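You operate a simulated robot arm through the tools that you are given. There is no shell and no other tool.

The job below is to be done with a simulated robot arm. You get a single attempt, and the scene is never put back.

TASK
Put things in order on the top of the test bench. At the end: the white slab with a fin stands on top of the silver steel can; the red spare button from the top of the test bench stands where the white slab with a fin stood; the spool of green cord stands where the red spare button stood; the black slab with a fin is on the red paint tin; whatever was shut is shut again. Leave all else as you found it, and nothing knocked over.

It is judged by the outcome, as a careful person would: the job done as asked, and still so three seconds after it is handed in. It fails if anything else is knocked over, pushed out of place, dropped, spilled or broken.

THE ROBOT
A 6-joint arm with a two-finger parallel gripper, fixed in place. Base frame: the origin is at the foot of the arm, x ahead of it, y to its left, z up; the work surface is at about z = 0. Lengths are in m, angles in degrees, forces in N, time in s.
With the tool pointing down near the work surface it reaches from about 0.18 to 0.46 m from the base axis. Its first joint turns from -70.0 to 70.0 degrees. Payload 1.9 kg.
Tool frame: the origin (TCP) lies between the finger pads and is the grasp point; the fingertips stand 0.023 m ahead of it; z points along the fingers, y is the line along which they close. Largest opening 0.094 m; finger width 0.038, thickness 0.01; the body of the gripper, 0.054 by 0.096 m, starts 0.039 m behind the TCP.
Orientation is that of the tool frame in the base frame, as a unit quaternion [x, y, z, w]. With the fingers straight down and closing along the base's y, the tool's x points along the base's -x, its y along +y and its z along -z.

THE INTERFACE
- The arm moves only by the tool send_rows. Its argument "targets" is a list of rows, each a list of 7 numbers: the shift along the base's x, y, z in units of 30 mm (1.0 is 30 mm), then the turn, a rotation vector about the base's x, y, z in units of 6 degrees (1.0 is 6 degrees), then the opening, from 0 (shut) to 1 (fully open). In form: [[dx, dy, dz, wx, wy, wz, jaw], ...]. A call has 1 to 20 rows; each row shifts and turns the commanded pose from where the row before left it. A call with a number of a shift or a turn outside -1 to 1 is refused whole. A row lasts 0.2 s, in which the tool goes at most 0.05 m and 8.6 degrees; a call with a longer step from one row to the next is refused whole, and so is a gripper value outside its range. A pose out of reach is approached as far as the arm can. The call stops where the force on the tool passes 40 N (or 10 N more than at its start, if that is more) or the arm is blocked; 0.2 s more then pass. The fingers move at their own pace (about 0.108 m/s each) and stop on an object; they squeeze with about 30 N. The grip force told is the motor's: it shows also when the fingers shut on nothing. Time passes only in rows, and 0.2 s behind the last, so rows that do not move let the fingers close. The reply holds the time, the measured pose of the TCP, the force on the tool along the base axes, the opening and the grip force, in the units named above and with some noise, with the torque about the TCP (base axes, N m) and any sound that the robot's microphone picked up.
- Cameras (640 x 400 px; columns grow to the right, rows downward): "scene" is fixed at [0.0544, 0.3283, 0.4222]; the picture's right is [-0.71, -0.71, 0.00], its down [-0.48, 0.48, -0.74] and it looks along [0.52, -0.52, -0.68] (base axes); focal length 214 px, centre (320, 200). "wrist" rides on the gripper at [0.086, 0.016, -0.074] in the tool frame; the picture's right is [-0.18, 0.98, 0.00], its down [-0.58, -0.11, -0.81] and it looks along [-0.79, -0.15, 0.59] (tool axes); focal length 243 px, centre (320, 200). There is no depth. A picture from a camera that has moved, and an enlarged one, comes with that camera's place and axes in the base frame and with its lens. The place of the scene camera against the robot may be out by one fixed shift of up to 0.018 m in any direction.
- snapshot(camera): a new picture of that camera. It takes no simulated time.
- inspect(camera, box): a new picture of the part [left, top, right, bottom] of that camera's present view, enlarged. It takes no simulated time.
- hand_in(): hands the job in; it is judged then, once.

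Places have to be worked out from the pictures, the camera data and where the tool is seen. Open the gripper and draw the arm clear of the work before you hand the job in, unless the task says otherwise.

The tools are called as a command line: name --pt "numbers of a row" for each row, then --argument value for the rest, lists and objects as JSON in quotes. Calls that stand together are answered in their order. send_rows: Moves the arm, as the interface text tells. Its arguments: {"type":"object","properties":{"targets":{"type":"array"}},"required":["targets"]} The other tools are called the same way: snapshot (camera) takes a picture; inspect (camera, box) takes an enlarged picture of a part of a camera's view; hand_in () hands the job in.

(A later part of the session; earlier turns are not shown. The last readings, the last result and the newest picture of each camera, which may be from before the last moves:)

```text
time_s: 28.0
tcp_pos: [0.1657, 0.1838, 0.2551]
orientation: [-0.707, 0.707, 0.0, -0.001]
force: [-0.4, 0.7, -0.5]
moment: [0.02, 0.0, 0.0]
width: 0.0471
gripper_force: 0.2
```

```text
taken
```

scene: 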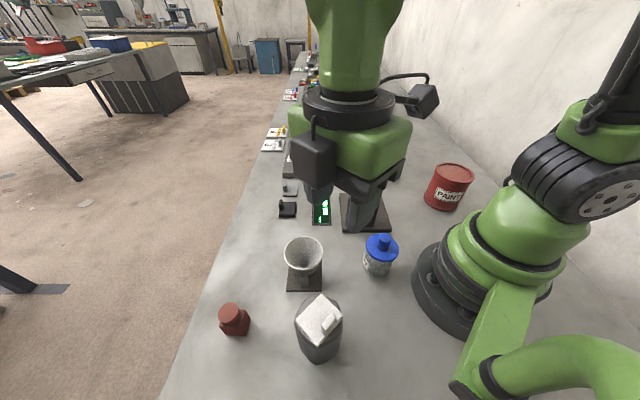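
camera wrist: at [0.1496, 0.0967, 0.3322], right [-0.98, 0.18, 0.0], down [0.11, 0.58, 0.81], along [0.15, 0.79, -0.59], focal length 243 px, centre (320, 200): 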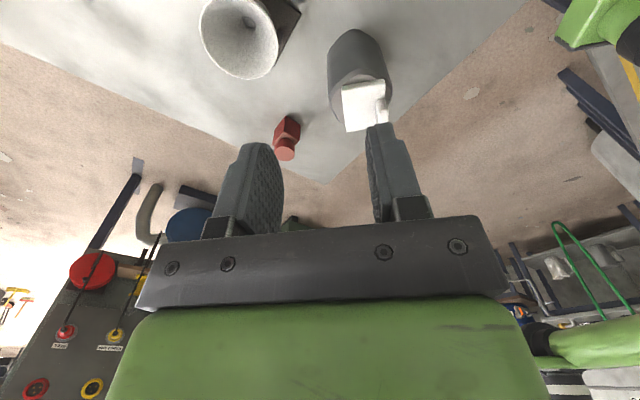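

The white slab stands on the silver can; everything else looks unchanged. Next I'll move toward the red button for a close look, keeping well above the can and funnel.

send_rows --pt "0.527 0.773 -0.367 0 0 0 0.7" --pt "0.527 0.773 -0.367 0 0 0 0.7" --pt "0.527 0.773 -0.367 0 0 0 0.7" --pt "0.527 0.773 -0.367 0 0 0 0.7" --pt "0.527 0.773 -0.367 0 0 0 0.7" --pt "0 0 0 0 0 0 0.7"

snapshot --camera "wrist"

inspect --camera "wrist" --box '[260, 20, 380, 140]'

inspect --camera "scene" --box '[200, 280, 280, 350]'

```text
time_s: 29.4
tcp_pos: [0.2396, 0.3002, 0.2]
orientation: [-0.707, 0.707, -0.001, 0.0]
force: [-0.1, 1.0, 0.0]
moment: [0.0, 0.02, 0.02]
width: 0.0657
gripper_force: 0.0
```

```text
taken
camera wrist: at [0.2241, 0.213, 0.2758], right [-0.98, 0.18, 0.0], down [0.11, 0.58, 0.81], along [0.15, 0.79, -0.59], focal length 243 px, centre (320, 200)
```

wrist: 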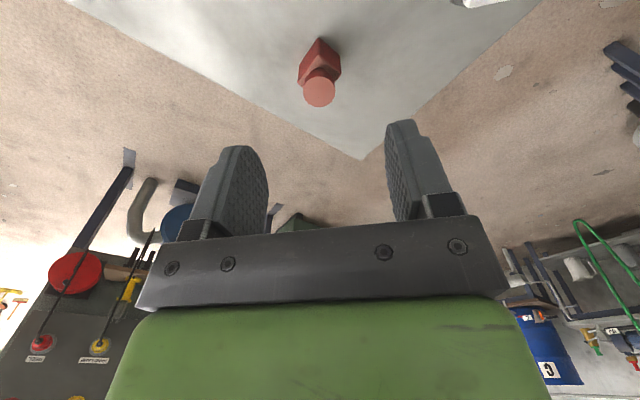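

```text
3.33 times, centred on (320, 80) of wrist
camera zoom: at [0.2241, 0.213, 0.2758], right [-0.98, 0.18, 0.0], down [0.11, 0.58, 0.81], along [0.15, 0.79, -0.59], focal length 809 px, centre (320, 600)
```

zoom: 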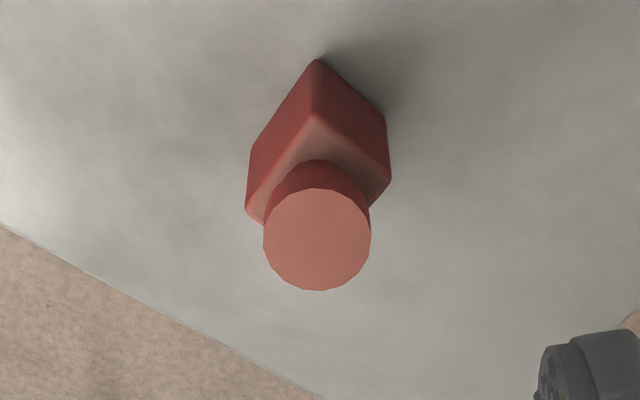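

```text
5.71 times, centred on (240, 315) of scene
camera zoom: at [0.0544, 0.3284, 0.4222], right [-0.71, -0.71, 0.0], down [-0.48, 0.48, -0.74], along [0.52, -0.52, -0.68], focal length 1226 px, centre (777, -457)
```

zoom: 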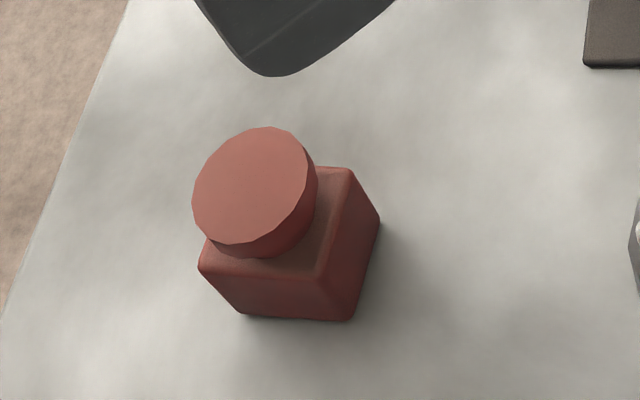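

The red button is a block about 0.034 × 0.027 m and 37 mm tall with a 30 mm cap (total ≈ 62 mm), centred near (0.247, 0.331), with its sides turned about 40°. I'll swing to yaw +40° so the jaws close across its short side, and hover over it at z 0.14.

send_rows --pt "0.029 0.115 -0.222 0 0 -0.926 0.7" --pt "0.029 0.115 -0.222 0 0 -0.926 0.7" --pt "0.029 0.115 -0.222 0 0 -0.926 0.7" --pt "0.029 0.115 -0.222 0 0 -0.926 0.7" --pt "0.029 0.115 -0.222 0 0 -0.926 0.7" --pt "0.029 0.115 -0.222 0 0 -0.926 0.7" --pt "0.029 0.115 -0.222 0 0 -0.926 0.7" --pt "0.029 0.115 -0.222 0 0 -0.926 0.7" --pt "0.029 0.115 -0.222 0 0 -0.926 0.7" --pt "0 0 0 0 0 0 0.7"

snapshot --camera "wrist"

inspect --camera "wrist" --box '[260, 0, 400, 140]'

```text
time_s: 31.6
tcp_pos: [0.2517, 0.3318, 0.14]
orientation: [-0.342, 0.94, 0.0, 0.0]
force: [-0.7, -1.2, 0.9]
moment: [-0.01, -0.01, -0.01]
width: 0.0659
gripper_force: 0.1
```

```text
taken
camera wrist: at [0.1746, 0.2867, 0.2152], right [-0.49, 0.87, 0.0], down [0.52, 0.29, 0.81], along [0.7, 0.39, -0.59], focal length 243 px, centre (320, 200)
```

wrist: 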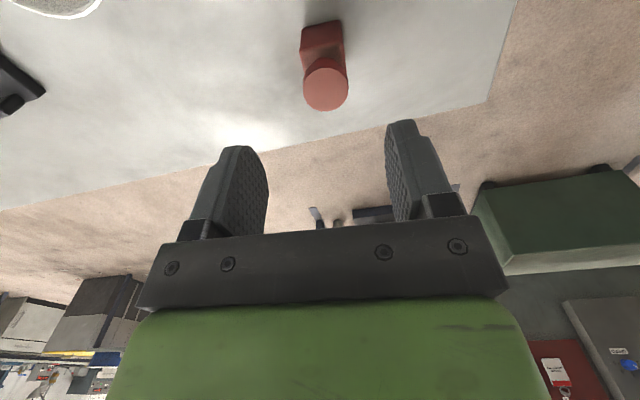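

```text
2.86 times, centred on (330, 70) of wrist
camera zoom: at [0.1746, 0.2867, 0.2152], right [-0.49, 0.87, 0.0], down [0.52, 0.29, 0.81], along [0.7, 0.39, -0.59], focal length 693 px, centre (291, 571)
```

zoom: 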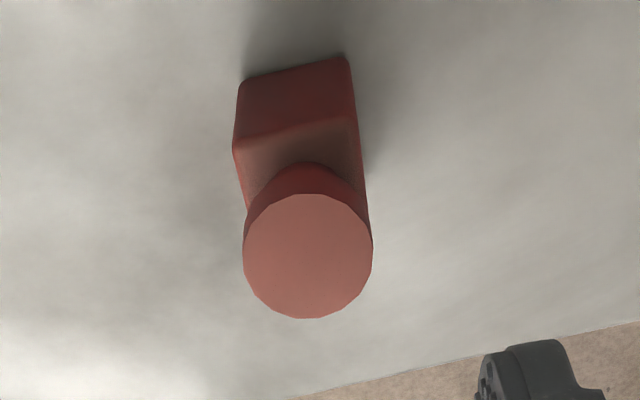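

The button's centre is now fixed at (0.2475, 0.3324), with its sides at ~41°; relative to the tool it is about 3 mm toward (−x, +y). I'll correct that and descend around it to z ≈ 0.033.

send_rows --pt "-0.11 0.09 0 0 0 0 0.7" --pt "0 0 -0.9 0 0 0 0.7" --pt "0 0 -0.8 0 0 0 0.7" --pt "0 0 0 0 0 0 0.7"

snapshot --camera "wrist"

inspect --camera "scene" --box '[180, 220, 380, 380]'

```text
time_s: 32.6
tcp_pos: [0.2486, 0.3345, 0.0878]
orientation: [-0.342, 0.94, 0.0, 0.0]
force: [-0.4, -0.3, 0.4]
moment: [0.02, 0.02, -0.01]
width: 0.0658
gripper_force: 0.1
```

```text
taken
camera wrist: at [0.1716, 0.2898, 0.1645], right [-0.49, 0.87, 0.0], down [0.52, 0.29, 0.81], along [0.7, 0.4, -0.59], focal length 243 px, centre (320, 200)
```

wrist: 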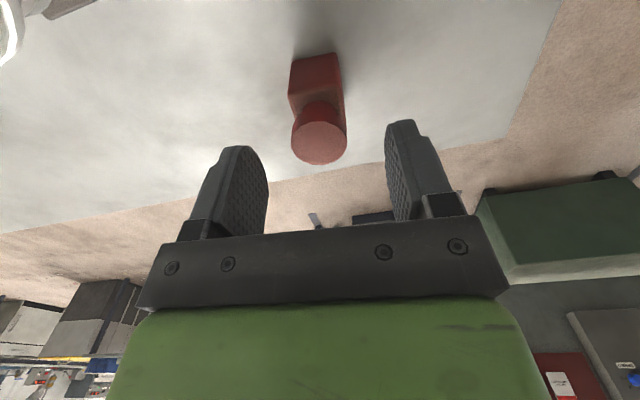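

```text
2.50 times, centred on (280, 300) of scene
camera zoom: at [0.0544, 0.3283, 0.4222], right [-0.71, -0.71, 0.0], down [-0.48, 0.48, -0.74], along [0.52, -0.52, -0.68], focal length 536 px, centre (420, -50)
```

zoom: 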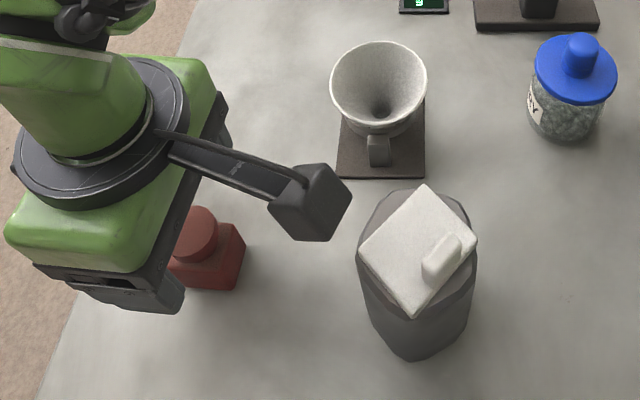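

In this pose the wrist camera's body would come down right beside the loaded can, which is too risky. I'll go back up and turn to yaw −50° instead (closing along the block's long side), so the camera hangs on the far side away from the can.

send_rows --pt "0 0 0.9 0 0 0 0.7" --pt "0 0 1 0 0 0 0.7" --pt "0 0 0 0 0 -1 0.7" --pt "0 0 0 0 0 -1 0.7" --pt "0 0 0 0 0 -1 0.7" --pt "0 0 0 0 0 -1 0.7" --pt "0 0 0 0 0 -1 0.7" --pt "0 0 0 0 0 -1 0.7" --pt "0 0 0 0 0 -1 0.7" --pt "0 0 0 0 0 -1 0.7" --pt "0 0 0 0 0 -1 0.7" --pt "0 0 0 0 0 -1 0.7" --pt "0 0 0 0 0 -1 0.7" --pt "0 0 0 0 0 -1 0.7" --pt "0 0 0 0 0 -1 0.7" --pt "0 0 0 0 0 -1 0.7" --pt "0 0 0 0 0 -1 0.7" --pt "0 0 0 0 0 0 0.7"

snapshot --camera "wrist"

inspect --camera "wrist" --box '[240, 0, 400, 100]'

snapshot --camera "scene"

```text
time_s: 36.4
tcp_pos: [0.2484, 0.3342, 0.1453]
orientation: [0.423, 0.906, 0.001, 0.0]
force: [-0.6, -0.1, 0.3]
moment: [0.01, -0.04, -0.01]
width: 0.0659
gripper_force: 0.0
```

```text
taken
camera wrist: at [0.2047, 0.4096, 0.2208], right [0.87, 0.49, 0.0], down [0.29, -0.52, 0.81], along [0.39, -0.7, -0.59], focal length 243 px, centre (320, 200)
```

wrist: 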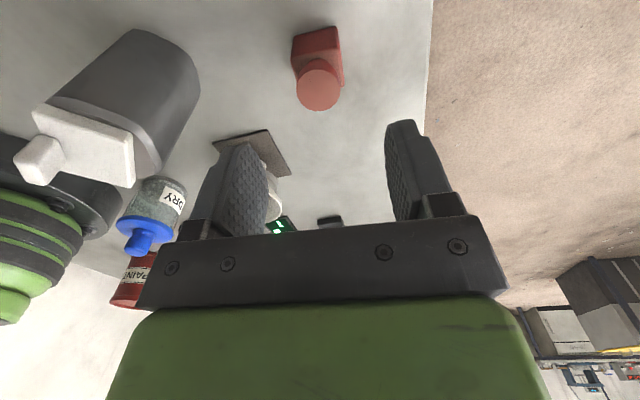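

```text
4.00 times, centred on (320, 50) of wrist
camera zoom: at [0.2047, 0.4096, 0.2208], right [0.87, 0.49, 0.0], down [0.29, -0.52, 0.81], along [0.39, -0.7, -0.59], focal length 970 px, centre (320, 800)
```

zoom: 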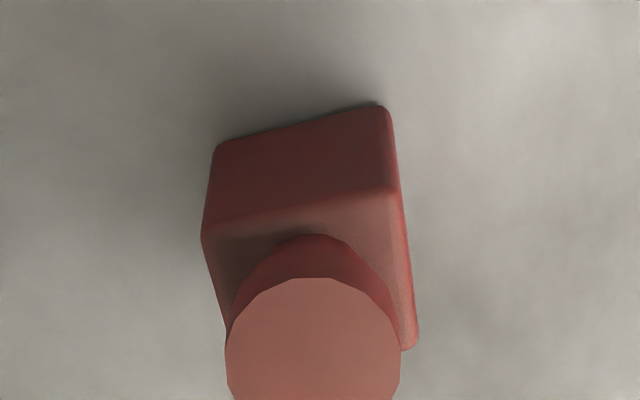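

```text
taken
```

scene: 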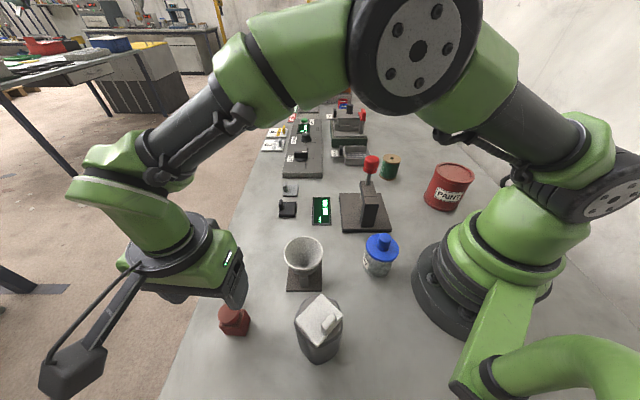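

From this side the button centre reads (0.247, 0.332), within ~1 mm of the tool axis, and the wrist camera hangs clear of the can. I'll descend to z ≈ 0.034 around the block.

send_rows --pt "-0.02 -0.04 -0.9 0 0 0 0.7" --pt "0 0 -0.9 0 0 0 0.7" --pt "0 0 -0.9 0 0 0 0.7" --pt "0 0 -0.7 0 0 0 0.7" --pt "0 0 -0.32 0 0 0 0.7" --pt "0 0 0 0 0 0 0.7"

snapshot --camera "wrist"

inspect --camera "scene" --box '[140, 220, 380, 400]'

```text
time_s: 37.8
tcp_pos: [0.2489, 0.3319, 0.0324]
orientation: [0.423, 0.906, 0.0, -0.001]
force: [-0.3, -0.5, -0.8]
moment: [0.01, 0.02, 0.03]
width: 0.0656
gripper_force: 0.1
```

```text
taken
camera wrist: at [0.2053, 0.4075, 0.1083], right [0.87, 0.49, 0.0], down [0.29, -0.52, 0.81], along [0.4, -0.7, -0.59], focal length 243 px, centre (320, 200)
```

wrist: 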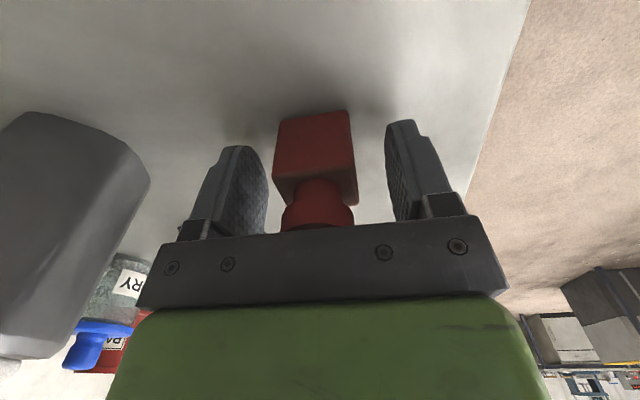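

```text
2.22 times, centred on (260, 310) of scene
camera zoom: at [0.0544, 0.3283, 0.4222], right [-0.71, -0.71, 0.0], down [-0.48, 0.48, -0.74], along [0.52, -0.52, -0.68], focal length 477 px, centre (453, -44)
```

zoom: 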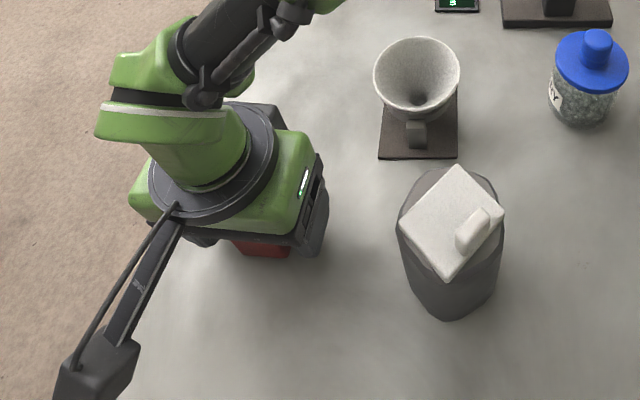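

The block sits between the fingers, about 1.5 mm left of centre in the view. I'll nudge the tool that way and close gently.

send_rows --pt "-0.045 -0.025 0 0 0 0 0.7" --pt "0 0 0 0 0 0 0.5" --pt "0 0 0 0 0 0 0.4" --pt "0 0 0 0 0 0 0.3" --pt "0 0 0 0 0 0 0.2" --pt "0 0 0 0 0 0 0.2"

snapshot --camera "wrist"

```text
time_s: 39.2
tcp_pos: [0.2473, 0.3308, 0.0331]
orientation: [0.423, 0.906, 0.001, 0.001]
force: [-0.6, 0.0, -0.6]
moment: [0.02, 0.02, 0.0]
width: 0.0352
gripper_force: 30.3
```

```text
taken
camera wrist: at [0.2036, 0.4064, 0.1083], right [0.87, 0.49, 0.0], down [0.29, -0.52, 0.81], along [0.4, -0.7, -0.59], focal length 243 px, centre (320, 200)
```

wrist: 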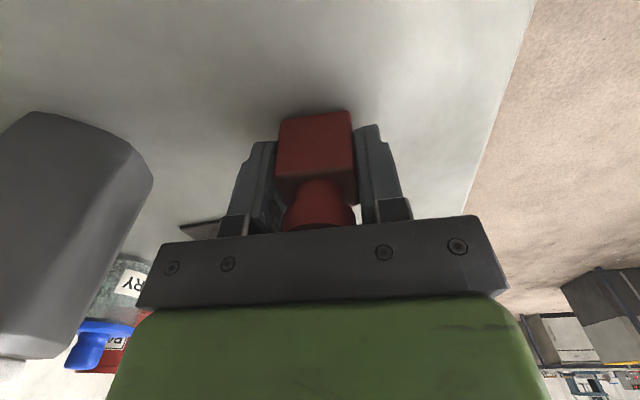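

Gripped at 35 mm with 30 N. I'll lift it to z ≈ 0.18 and carry it to above the white slab's old spot, keeping the same orientation.

send_rows --pt "0 0 0.3 0 0 0 0.2" --pt "0 0 0.7 0 0 0 0.2" --pt "0 0 1 0 0 0 0.2" --pt "0 0 1 0 0 0 0.2" --pt "0 0 1 0 0 0 0.2" --pt "0 0 1 0 0 0 0.2" --pt "0.432 -0.753 0 0 0 0 0.2" --pt "0.432 -0.753 0 0 0 0 0.2" --pt "0.432 -0.753 0 0 0 0 0.2" --pt "0.432 -0.753 0 0 0 0 0.2" --pt "0.432 -0.753 0 0 0 0 0.2" --pt "0.432 -0.753 0 0 0 0 0.2" --pt "0.432 -0.753 0 0 0 0 0.2" --pt "0.432 -0.753 0 0 0 0 0.2" --pt "0 0 0 0 0 0 0.2"

snapshot --camera "wrist"

snapshot --camera "scene"

```text
time_s: 42.4
tcp_pos: [0.3522, 0.1521, 0.1834]
orientation: [0.422, 0.907, 0.0, 0.0]
force: [-0.2, 0.1, -0.8]
moment: [0.0, 0.03, 0.0]
width: 0.0353
gripper_force: 29.6
```

```text
taken
camera wrist: at [0.308, 0.2274, 0.2589], right [0.87, 0.49, 0.0], down [0.29, -0.52, 0.81], along [0.4, -0.7, -0.59], focal length 243 px, centre (320, 200)
```

wrist: 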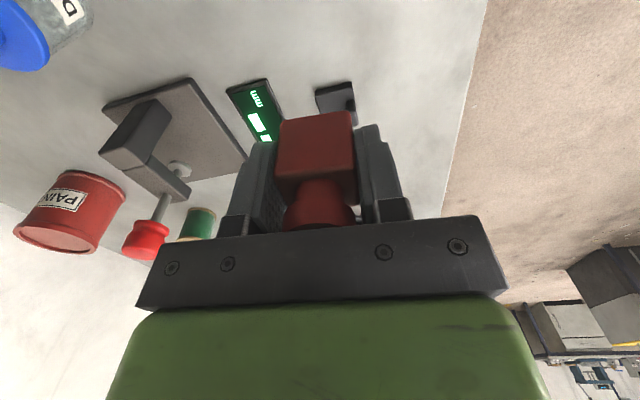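

```text
taken
```

scene: 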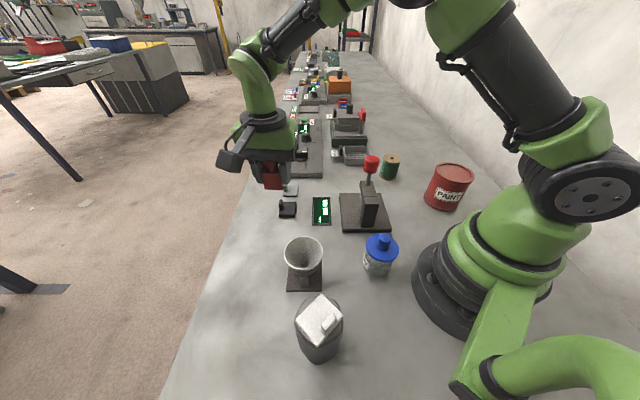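

Hovering over the white slab's old spot within 1–2 mm. Correcting that and lowering to ~8 mm above the bench.

send_rows --pt "-0.02 -0.05 -0.8 0 0 0 0.2" --pt "0 0 -1 0 0 0 0.2" --pt "0 0 -1 0 0 0 0.2" --pt "0 0 -1 0 0 0 0.2" --pt "0 0 -0.7 0 0 0 0.2" --pt "0 0 -0.2 0 0 0 0.2" --pt "0 0 0 0 0 0 0.2"

snapshot --camera "wrist"

inspect --camera "scene" --box '[220, 140, 360, 260]'

```text
time_s: 44.0
tcp_pos: [0.3501, 0.1496, 0.0409]
orientation: [0.422, 0.906, 0.0, 0.0]
force: [0.1, -0.1, -0.6]
moment: [0.0, 0.0, -0.02]
width: 0.0353
gripper_force: 30.2
```

```text
taken
camera wrist: at [0.3068, 0.226, 0.1177], right [0.87, 0.49, 0.0], down [0.29, -0.52, 0.81], along [0.4, -0.7, -0.59], focal length 243 px, centre (320, 200)
```

wrist: 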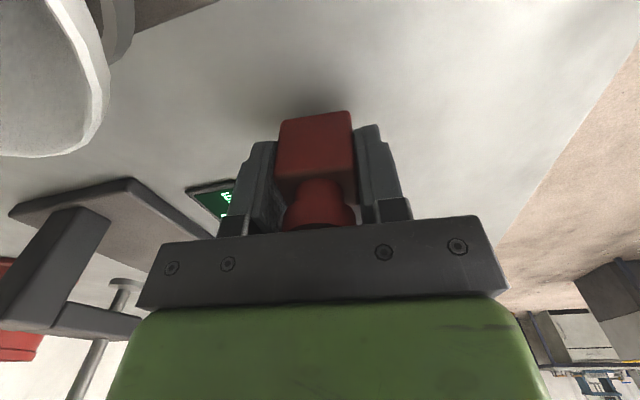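

```text
3.33 times, centred on (290, 200) of scene
camera zoom: at [0.0544, 0.3283, 0.4222], right [-0.71, -0.71, 0.0], down [-0.48, 0.48, -0.74], along [0.52, -0.52, -0.68], focal length 715 px, centre (420, 200)
```

zoom: 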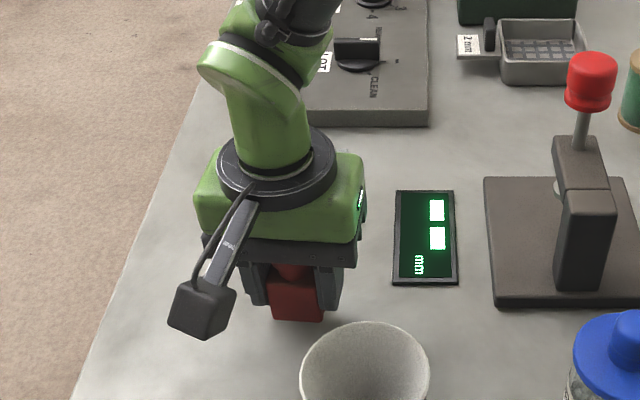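

TCP is at (0.350, 0.150) and clear of the funnel and black slab. Lowering the last few millimetres onto the bench.

send_rows --pt "0.01 0.01 -0.12 0 0 0 0.2" --pt "0 0 -0.08 0 0 0 0.2" --pt "0 0 -0.04 0 0 0 0.2"

```text
time_s: 44.8
tcp_pos: [0.3512, 0.1501, 0.0344]
orientation: [0.422, 0.906, 0.0, 0.0]
force: [-0.3, 0.3, -0.6]
moment: [0.02, 0.03, -0.02]
width: 0.0354
gripper_force: 29.9
```

No contact yet at z ≈ 0.034; lowering another 1–2 mm.

send_rows --pt "0 0 -0.03 0 0 0 0.2" --pt "0 0 -0.03 0 0 0 0.2"

```text
time_s: 45.4
tcp_pos: [0.3501, 0.1508, 0.032]
orientation: [0.423, 0.906, 0.0, 0.0]
force: [-0.3, 0.2, -0.3]
moment: [0.0, -0.01, 0.02]
width: 0.0351
gripper_force: 29.9
```

Still no contact force at z ≈ 0.032; I'll keep stepping down about 1 mm at a time.

send_rows --pt "0 0 -0.03 0 0 0 0.2" --pt "0 0 -0.02 0 0 0 0.2"

inspect --camera "wrist" --box '[220, 80, 420, 240]'

```text
time_s: 46.0
tcp_pos: [0.3505, 0.1494, 0.0328]
orientation: [0.423, 0.906, 0.002, 0.001]
force: [-1.6, -0.4, 22.4]
moment: [-0.01, 0.14, 0.0]
width: 0.035
gripper_force: 30.3
```

```text
2.50 times, centred on (320, 160) of wrist
camera zoom: at [0.3071, 0.2256, 0.1079], right [0.87, 0.49, 0.0], down [0.29, -0.52, 0.81], along [0.4, -0.7, -0.59], focal length 606 px, centre (320, 300)
```

zoom: 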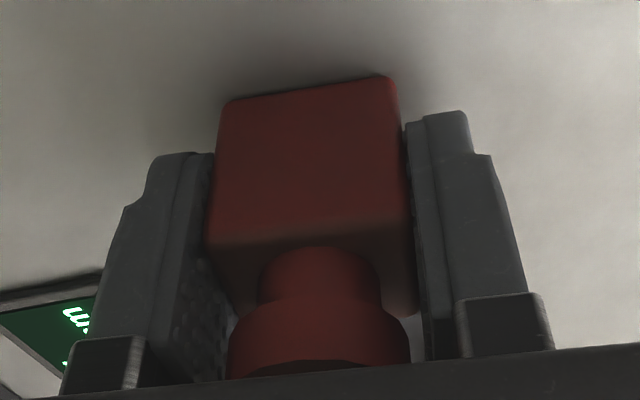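

Contact at z ≈ 0.032 with 22 N. Easing up slightly and opening the jaws.

send_rows --pt "0 0 0.035 0 0 0 0.2" --pt "0 0 0 0 0 0 0.4" --pt "0 0 0 0 0 0 0.5" --pt "0 0 0 0 0 0 0.6" --pt "0 0 0 0 0 0 0.6"

snapshot --camera "wrist"

```text
time_s: 47.2
tcp_pos: [0.3497, 0.1487, 0.0321]
orientation: [0.422, 0.906, 0.0, 0.0]
force: [0.2, 1.3, 0.1]
moment: [-0.04, 0.03, -0.01]
width: 0.0566
gripper_force: 0.0
```

```text
taken
camera wrist: at [0.3065, 0.2251, 0.1082], right [0.87, 0.49, 0.0], down [0.29, -0.52, 0.81], along [0.4, -0.7, -0.59], focal length 243 px, centre (320, 200)
```

wrist: 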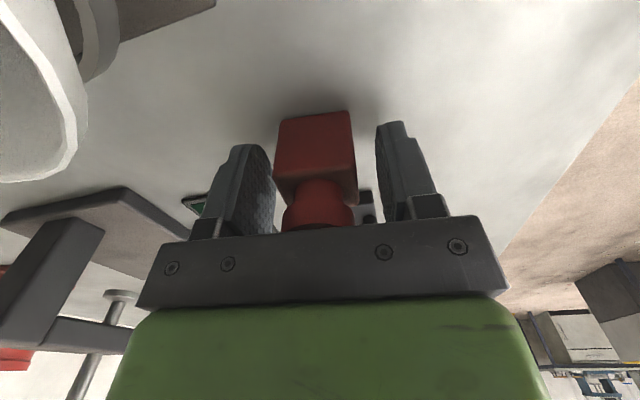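

Released and the button stands upright. Rising straight up, then checking both views.

send_rows --pt "0 0 0.4 0 0 0 0.6" --pt "0 0 0.8 0 0 0 0.6" --pt "0 0 1 0 0 0 0.6" --pt "0 0 1 0 0 0 0.6" --pt "0 0 1 0 0 0 0.6" --pt "0 0 0 0 0 0 0.6"

snapshot --camera "wrist"

inspect --camera "wrist" --box '[260, 0, 420, 140]'

snapshot --camera "scene"

```text
time_s: 48.6
tcp_pos: [0.3497, 0.1478, 0.1592]
orientation: [0.423, 0.906, 0.0, 0.0]
force: [0.5, -0.5, 0.8]
moment: [0.01, 0.05, -0.01]
width: 0.0565
gripper_force: 0.1
```

```text
taken
camera wrist: at [0.3066, 0.2236, 0.2355], right [0.87, 0.49, 0.0], down [0.29, -0.52, 0.81], along [0.4, -0.7, -0.59], focal length 243 px, centre (320, 200)
```

wrist: 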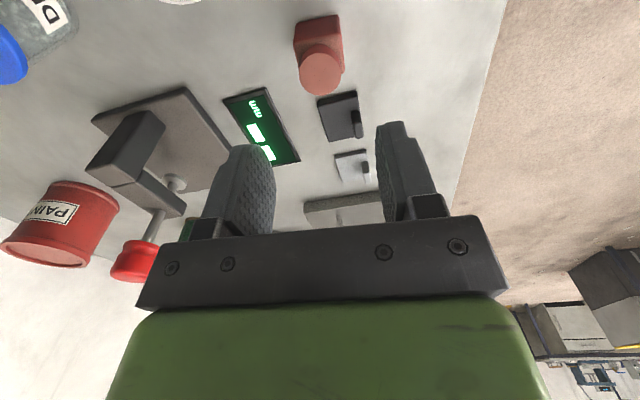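

```text
2.86 times, centred on (340, 70) of wrist
camera zoom: at [0.3066, 0.2236, 0.2355], right [0.87, 0.49, 0.0], down [0.29, -0.52, 0.81], along [0.4, -0.7, -0.59], focal length 693 px, centre (263, 571)
```

zoom: 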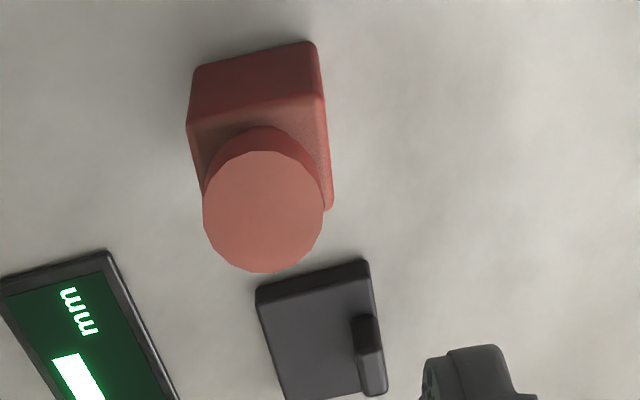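

```text
taken
```

scene: 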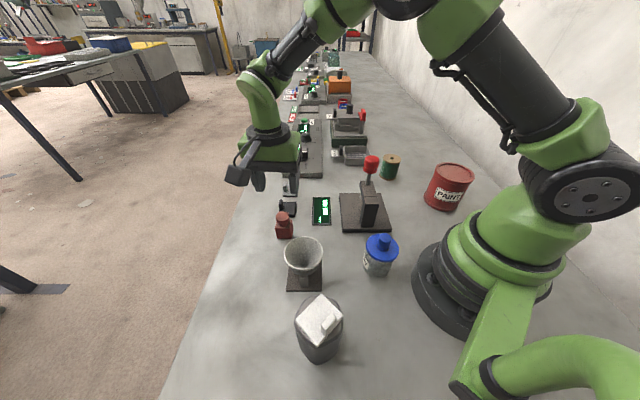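

The button stands at about (0.349, 0.149), within 2 mm of the white slab's old centre. Next I'll go over to the black slab, at yaw −45°, for a close look.

send_rows --pt "0.46 -0.23 0 0 0 0.208 0.5" --pt "0.46 -0.23 0 0 0 0.208 0.5" --pt "0.46 -0.23 0 0 0 0.208 0.5" --pt "0.46 -0.23 0 0 0 0.209 0.5" --pt "0 0 0 0 0 0 0.5"

snapshot --camera "wrist"

inspect --camera "wrist" --box '[280, 20, 400, 120]'

```text
time_s: 49.8
tcp_pos: [0.4061, 0.1215, 0.1575]
orientation: [0.382, 0.924, 0.0, 0.001]
force: [0.0, 1.1, -0.1]
moment: [0.01, -0.05, 0.0]
width: 0.047
gripper_force: 0.1
```

```text
taken
camera wrist: at [0.3557, 0.193, 0.2338], right [0.83, 0.56, 0.0], down [0.33, -0.49, 0.81], along [0.46, -0.67, -0.59], focal length 243 px, centre (320, 200)
```

wrist: 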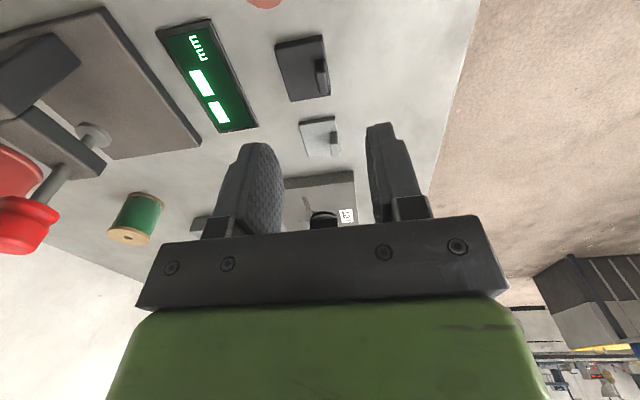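

```text
4.00 times, centred on (340, 70) of wrist
camera zoom: at [0.3557, 0.193, 0.2338], right [0.83, 0.56, 0.0], down [0.33, -0.49, 0.81], along [0.46, -0.67, -0.59], focal length 970 px, centre (240, 720)
```

zoom: 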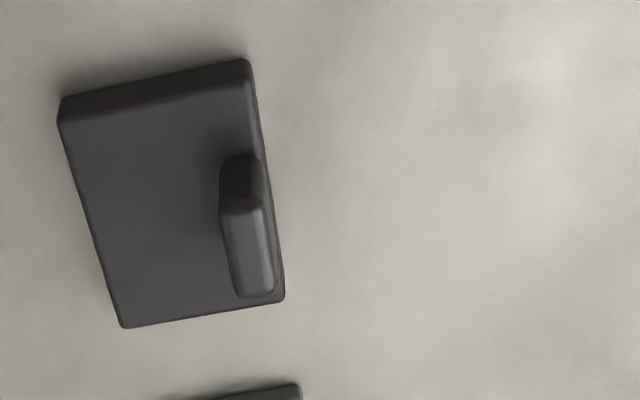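

The black plate is centred at about (0.407, 0.095), ~12 mm thick, with its fin centred at (0.417, 0.106), top near z 0.033. Moving above the fin and partway down.

send_rows --pt "0.2 -0.25 -0.5 0 0 0 0.5" --pt "0.203 -0.247 -0.7 0 0 0 0.5" --pt "0 0 -0.7 0 0 0 0.5" --pt "0 0 0 0 0 0 0.5"

snapshot --camera "wrist"

inspect --camera "wrist" --box '[240, 40, 400, 140]'

inspect --camera "scene" --box '[220, 140, 360, 260]'

```text
time_s: 50.8
tcp_pos: [0.4157, 0.1047, 0.1016]
orientation: [0.382, 0.924, 0.0, 0.0]
force: [0.3, -0.5, 0.4]
moment: [0.01, -0.03, 0.01]
width: 0.0472
gripper_force: 0.1
```

```text
taken
camera wrist: at [0.3663, 0.1762, 0.1775], right [0.83, 0.56, 0.0], down [0.33, -0.49, 0.81], along [0.46, -0.67, -0.59], focal length 243 px, centre (320, 200)
```

wrist: 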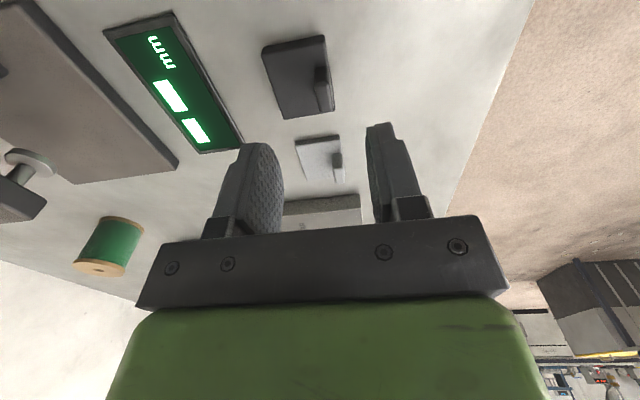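

```text
4.00 times, centred on (320, 90) of wrist
camera zoom: at [0.3663, 0.1762, 0.1775], right [0.83, 0.56, 0.0], down [0.33, -0.49, 0.81], along [0.46, -0.67, -0.59], focal length 970 px, centre (320, 640)
```

zoom: 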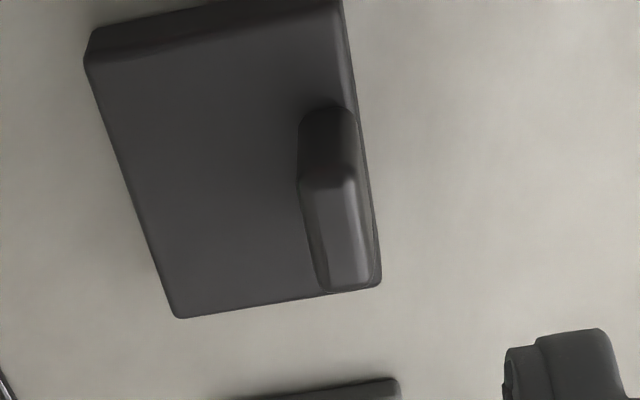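

```text
3.33 times, centred on (290, 200) of scene
camera zoom: at [0.0544, 0.3283, 0.4222], right [-0.71, -0.71, 0.0], down [-0.48, 0.48, -0.74], along [0.52, -0.52, -0.68], focal length 715 px, centre (420, 200)
```

zoom: 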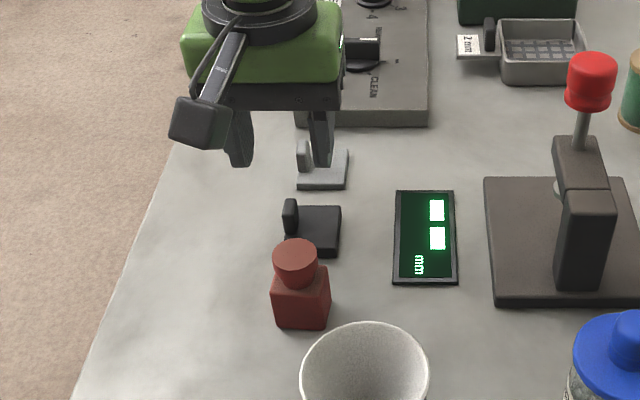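

The fin is about 3 mm to the right of the tool axis in view; I'll correct that and descend to z ≈ 0.039 (fingertips ~4 mm above the plate).

send_rows --pt "0.05 0.09 -0.5 0 0 0 0.5" --pt "0 0 -0.8 0 0 0 0.5" --pt "0 0 -0.5 0 0 0 0.5" --pt "0 0 -0.28 0 0 0 0.5" --pt "0 0 0 0 0 0 0.5"

snapshot --camera "wrist"

inspect --camera "scene" --box '[230, 150, 330, 250]'

```text
time_s: 52.0
tcp_pos: [0.4195, 0.1074, 0.0391]
orientation: [0.382, 0.924, 0.0, 0.0]
force: [-0.6, 0.6, 0.4]
moment: [-0.03, -0.01, 0.0]
width: 0.0469
gripper_force: 0.0
```

```text
taken
camera wrist: at [0.3697, 0.1802, 0.1149], right [0.83, 0.56, 0.0], down [0.33, -0.49, 0.81], along [0.46, -0.67, -0.59], focal length 243 px, centre (320, 200)
```

wrist: 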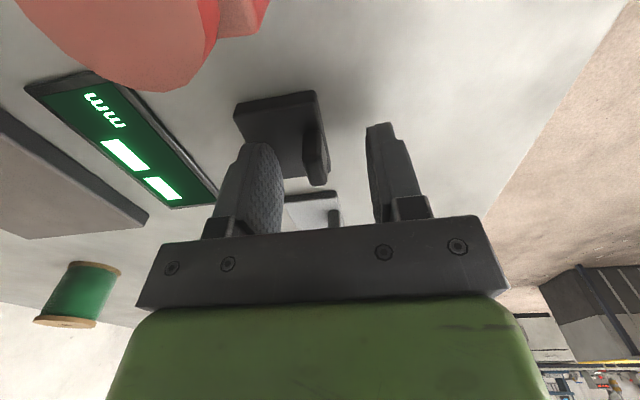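

```text
4.00 times, centred on (280, 200) of scene
camera zoom: at [0.0544, 0.3283, 0.4222], right [-0.71, -0.71, 0.0], down [-0.48, 0.48, -0.74], along [0.52, -0.52, -0.68], focal length 858 px, centre (480, 200)
```

zoom: 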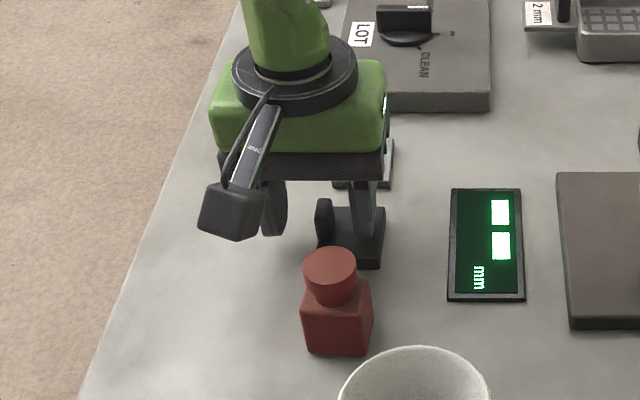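

The fin lies between the fingers, ~2 mm left of centre. Small nudge, then close.

send_rows --pt "-0.04 -0.028 0 0 0 0 0.5" --pt "0 0 0 0 0 0 0.3" --pt "0 0 0 0 0 0 0.15" --pt "0 0 0 0 0 0 0" --pt "0 0 0 0 0 0 0" --pt "0 0 0 0 0 0 0"

snapshot --camera "wrist"

```text
time_s: 53.4
tcp_pos: [0.4187, 0.1072, 0.0391]
orientation: [0.382, 0.924, -0.001, 0.0]
force: [0.6, -0.1, 1.0]
moment: [0.0, 0.0, 0.01]
width: 0.0088
gripper_force: 29.9
```

```text
taken
camera wrist: at [0.3685, 0.1797, 0.1154], right [0.83, 0.56, 0.0], down [0.33, -0.49, 0.81], along [0.46, -0.67, -0.59], focal length 243 px, centre (320, 200)
```

wrist: 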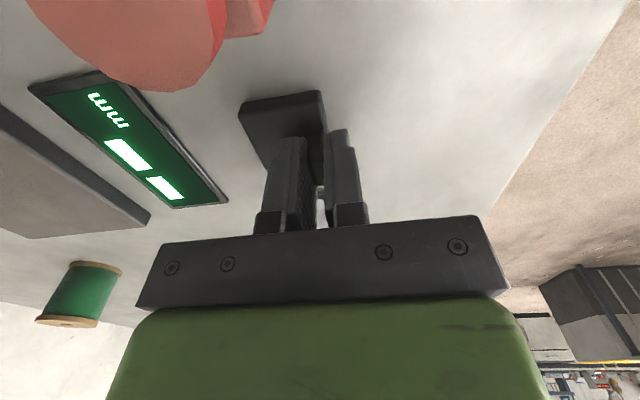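

Gripped at 8.8 mm. Lifting straight up to z ≈ 0.26 so it clears the press before travelling.

send_rows --pt "0 0 0.3 0 0 0 0" --pt "0 0 0.7 0 0 0 0" --pt "0 0 1 0 0 0 0" --pt "0 0 1 0 0 0 0" --pt "0 0 1 0 0 0 0" --pt "0 0 1 0 0 0 0" --pt "0 0 1 0 0 0 0" --pt "0 0 1 0 0 0 0" --pt "0 0 0.5 0 0 0 0" --pt "0 0 0 0 0 0 0"

snapshot --camera "wrist"

snapshot --camera "scene"

```text
time_s: 55.6
tcp_pos: [0.4186, 0.1083, 0.2656]
orientation: [0.382, 0.924, 0.0, 0.0]
force: [0.8, 0.2, -0.2]
moment: [0.0, 0.01, 0.02]
width: 0.0084
gripper_force: 30.0
```

```text
taken
camera wrist: at [0.3688, 0.1803, 0.3407], right [0.83, 0.56, 0.0], down [0.33, -0.49, 0.81], along [0.46, -0.67, -0.59], focal length 243 px, centre (320, 200)
```

wrist: 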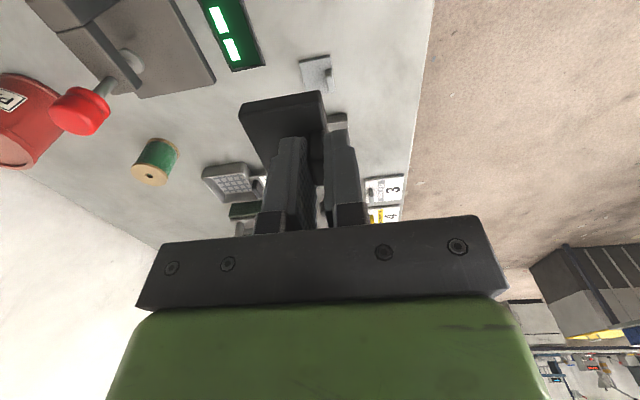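

```text
taken
```

scene: 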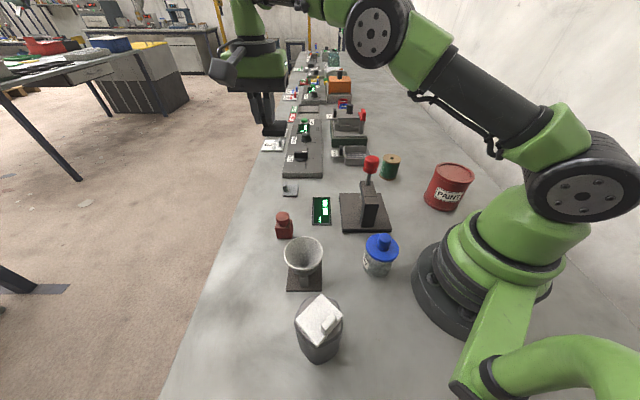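

The black slab is held level at z ≈ 0.266, slab bottom ~0.226, well above the press knob. Carrying it toward the paint tin while turning to yaw −90°.

send_rows --pt "-0.48 -0.513 0 0 0 -0.417 0" --pt "-0.48 -0.513 0 0 0 -0.417 0" --pt "-0.48 -0.513 0 0 0 -0.417 0" --pt "-0.48 -0.513 0 0 0 -0.417 0" --pt "-0.48 -0.513 0 0 0 -0.417 0" --pt "-0.48 -0.513 0 0 0 -0.417 0" --pt "-0.48 -0.513 0 0 0 -0.417 0" --pt "-0.48 -0.513 0 0 0 -0.417 0" --pt "-0.48 -0.513 0 0 0 -0.417 0" --pt "-0.48 -0.513 0 0 0 -0.417 0" --pt "-0.48 -0.513 0 0 0 -0.417 0" --pt "-0.48 -0.513 0 0 0 -0.417 0" --pt "-0.48 -0.513 0 0 0 -0.417 0" --pt "-0.48 -0.513 0 0 0 -0.417 0" --pt "-0.48 -0.513 0 0 0 -0.417 0" --pt "-0.48 -0.513 0 0 0 -0.417 0" --pt "-0.48 -0.513 0 0 0 -0.417 0" --pt "-0.48 -0.513 0 0 0 -0.411 0" --pt "0 0 0 0 0 0 0"

snapshot --camera "wrist"

snapshot --camera "scene"

```text
time_s: 59.6
tcp_pos: [0.1584, -0.169, 0.2636]
orientation: [0.707, 0.707, 0.001, 0.001]
force: [0.3, 0.4, -0.1]
moment: [0.03, -0.05, 0.01]
width: 0.0085
gripper_force: 29.9
```

```text
taken
camera wrist: at [0.1737, -0.083, 0.3396], right [0.98, -0.18, 0.0], down [-0.11, -0.58, 0.81], along [-0.15, -0.79, -0.59], focal length 243 px, centre (320, 200)
```

wrist: 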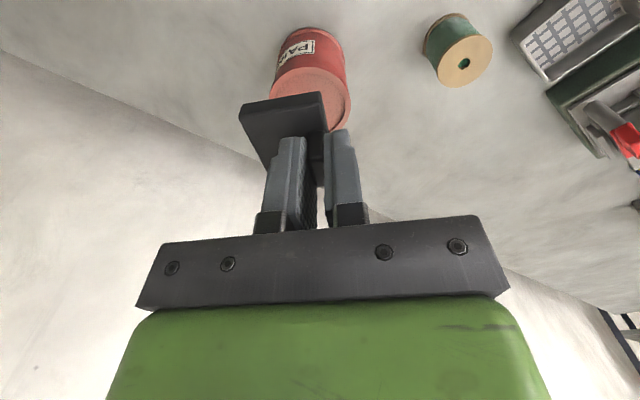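

```text
taken
```

scene: 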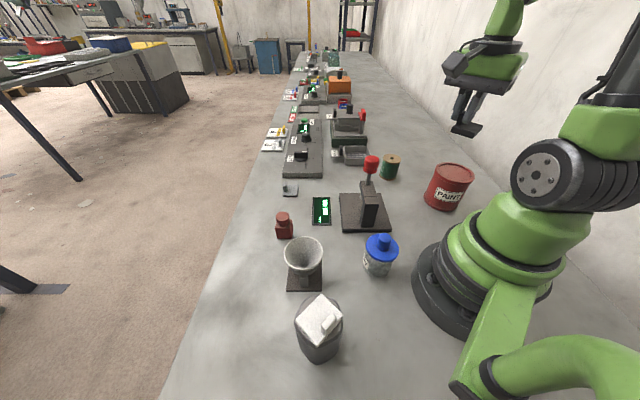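

The tin is in view below and ahead. Enlarging it to fix the top's centre.

inspect --camera "wrist" --box '[230, 10, 390, 140]'

inspect --camera "scene" --box '[400, 90, 520, 220]'

```text
3.08 times, centred on (310, 75) of wrist
camera zoom: at [0.1737, -0.083, 0.3396], right [0.98, -0.18, 0.0], down [-0.11, -0.58, 0.81], along [-0.15, -0.79, -0.59], focal length 746 px, centre (351, 585)
```

zoom: 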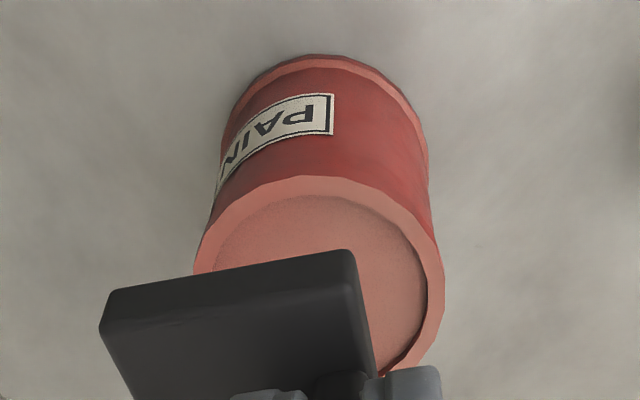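

```text
3.08 times, centred on (460, 155) of scene
camera zoom: at [0.0544, 0.3283, 0.4222], right [-0.71, -0.71, 0.0], down [-0.48, 0.48, -0.74], along [0.52, -0.52, -0.68], focal length 660 px, centre (-111, 338)
```

zoom: 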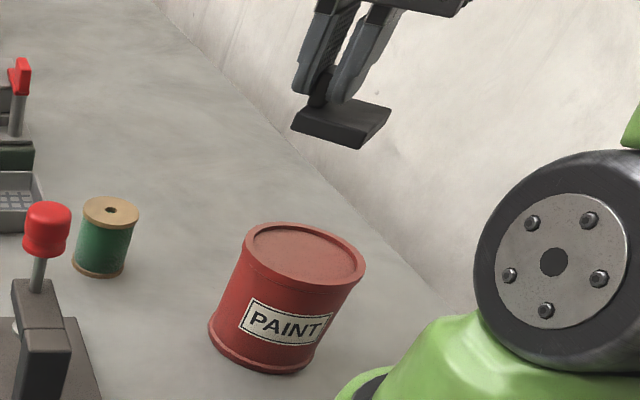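

The tin's top centre comes out at (0.137, −0.231), rim at z ≈ 0.10, with a shallow recess about 74 mm across that the slab fits into. Moving to TCP (0.152, −0.231, 0.20) so that the slab's centre is over it, then checking.

send_rows --pt "-0.053 -0.517 -0.53 0 0 0 0" --pt "-0.053 -0.517 -0.53 0 0 0 0" --pt "-0.053 -0.517 -0.53 0 0 0 0" --pt "-0.053 -0.517 -0.53 0 0 0 0" --pt "0 0 0 0 0 0 0"

snapshot --camera "wrist"

inspect --camera "wrist" --box '[200, 0, 400, 180]'

inspect --camera "scene" --box '[400, 90, 520, 220]'

```text
time_s: 60.8
tcp_pos: [0.153, -0.2314, 0.2004]
orientation: [0.708, 0.707, 0.0, 0.0]
force: [0.7, 0.4, -0.4]
moment: [-0.01, 0.02, 0.03]
width: 0.0086
gripper_force: 29.5
```

```text
taken
camera wrist: at [0.169, -0.1449, 0.2763], right [0.98, -0.18, 0.0], down [-0.11, -0.58, 0.81], along [-0.15, -0.79, -0.59], focal length 243 px, centre (320, 200)
```

wrist: 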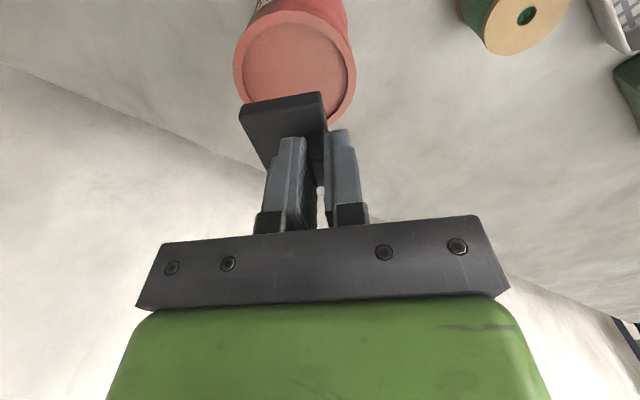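

```text
2.22 times, centred on (300, 90) of wrist
camera zoom: at [0.169, -0.1449, 0.2763], right [0.98, -0.18, 0.0], down [-0.11, -0.58, 0.81], along [-0.15, -0.79, -0.59], focal length 539 px, centre (364, 444)
```

zoom: 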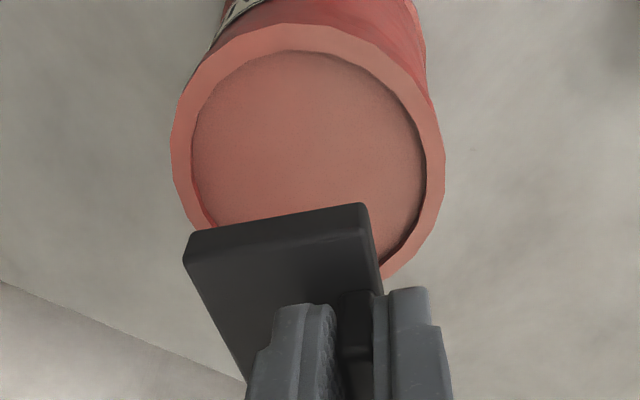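

```text
3.08 times, centred on (460, 155) of scene
camera zoom: at [0.0544, 0.3283, 0.4222], right [-0.71, -0.71, 0.0], down [-0.48, 0.48, -0.74], along [0.52, -0.52, -0.68], focal length 660 px, centre (-111, 338)
```

zoom: 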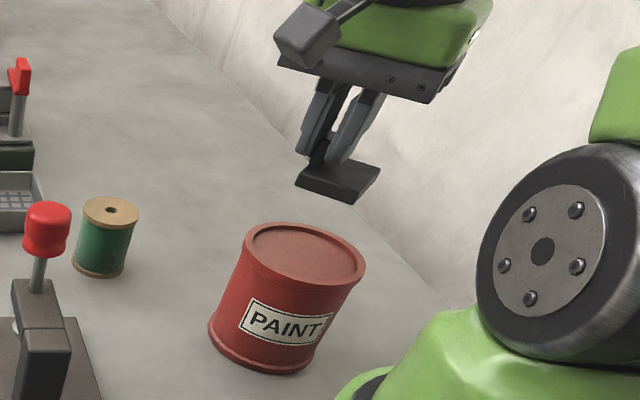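

Both the tin's top centre (0.135, −0.232) and the held slab's centre (0.136, −0.233) agree within ~1.5 mm. Lowering to z ≈ 0.148, just above the expected contact.

send_rows --pt "-0.03 0.03 -0.6 0 0 0 0" --pt "0 0 -0.6 0 0 0 0" --pt "0 0 -0.4 0 0 0 0" --pt "0 0 -0.15 0 0 0 0" --pt "0 0 0 0 0 0 0"

inspect --camera "wrist" --box '[200, 0, 400, 180]'

inspect --camera "scene" --box '[400, 90, 520, 220]'

```text
time_s: 62.0
tcp_pos: [0.1501, -0.2288, 0.149]
orientation: [0.707, 0.707, 0.001, 0.0]
force: [-0.2, 0.2, -0.5]
moment: [-0.03, 0.0, -0.02]
width: 0.0087
gripper_force: 30.3
```

```text
2.22 times, centred on (300, 90) of wrist
camera zoom: at [0.1667, -0.1442, 0.2253], right [0.98, -0.18, 0.0], down [-0.11, -0.58, 0.81], along [-0.15, -0.79, -0.59], focal length 539 px, centre (364, 444)
```

zoom: 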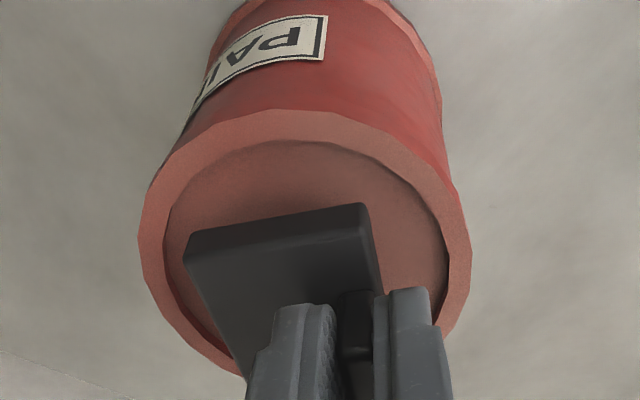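

```text
3.08 times, centred on (460, 155) of scene
camera zoom: at [0.0544, 0.3283, 0.4222], right [-0.71, -0.71, 0.0], down [-0.48, 0.48, -0.74], along [0.52, -0.52, -0.68], focal length 660 px, centre (-111, 338)
```

zoom: 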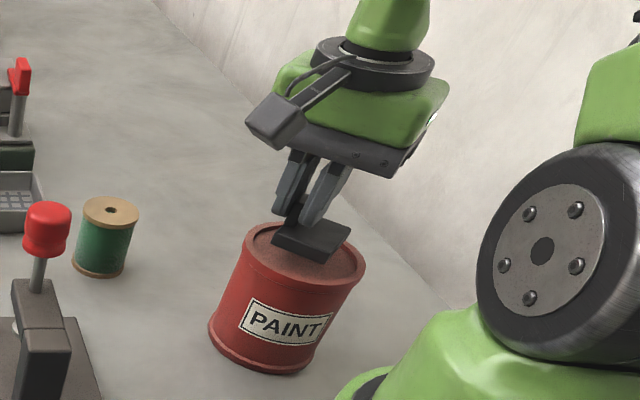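

The slab is within ~2 mm of the recess centre; applying a tiny shift toward −y and stepping down while watching the force.

send_rows --pt "0.03 -0.07 -0.1 0 0 0 0" --pt "0 0 -0.1 0 0 0 0" --pt "0 0 -0.08 0 0 0 0"

```text
time_s: 62.8
tcp_pos: [0.1513, -0.2306, 0.1409]
orientation: [0.707, 0.707, -0.001, -0.001]
force: [-1.0, 0.8, -0.4]
moment: [0.0, 0.01, 0.02]
width: 0.0085
gripper_force: 30.3
```

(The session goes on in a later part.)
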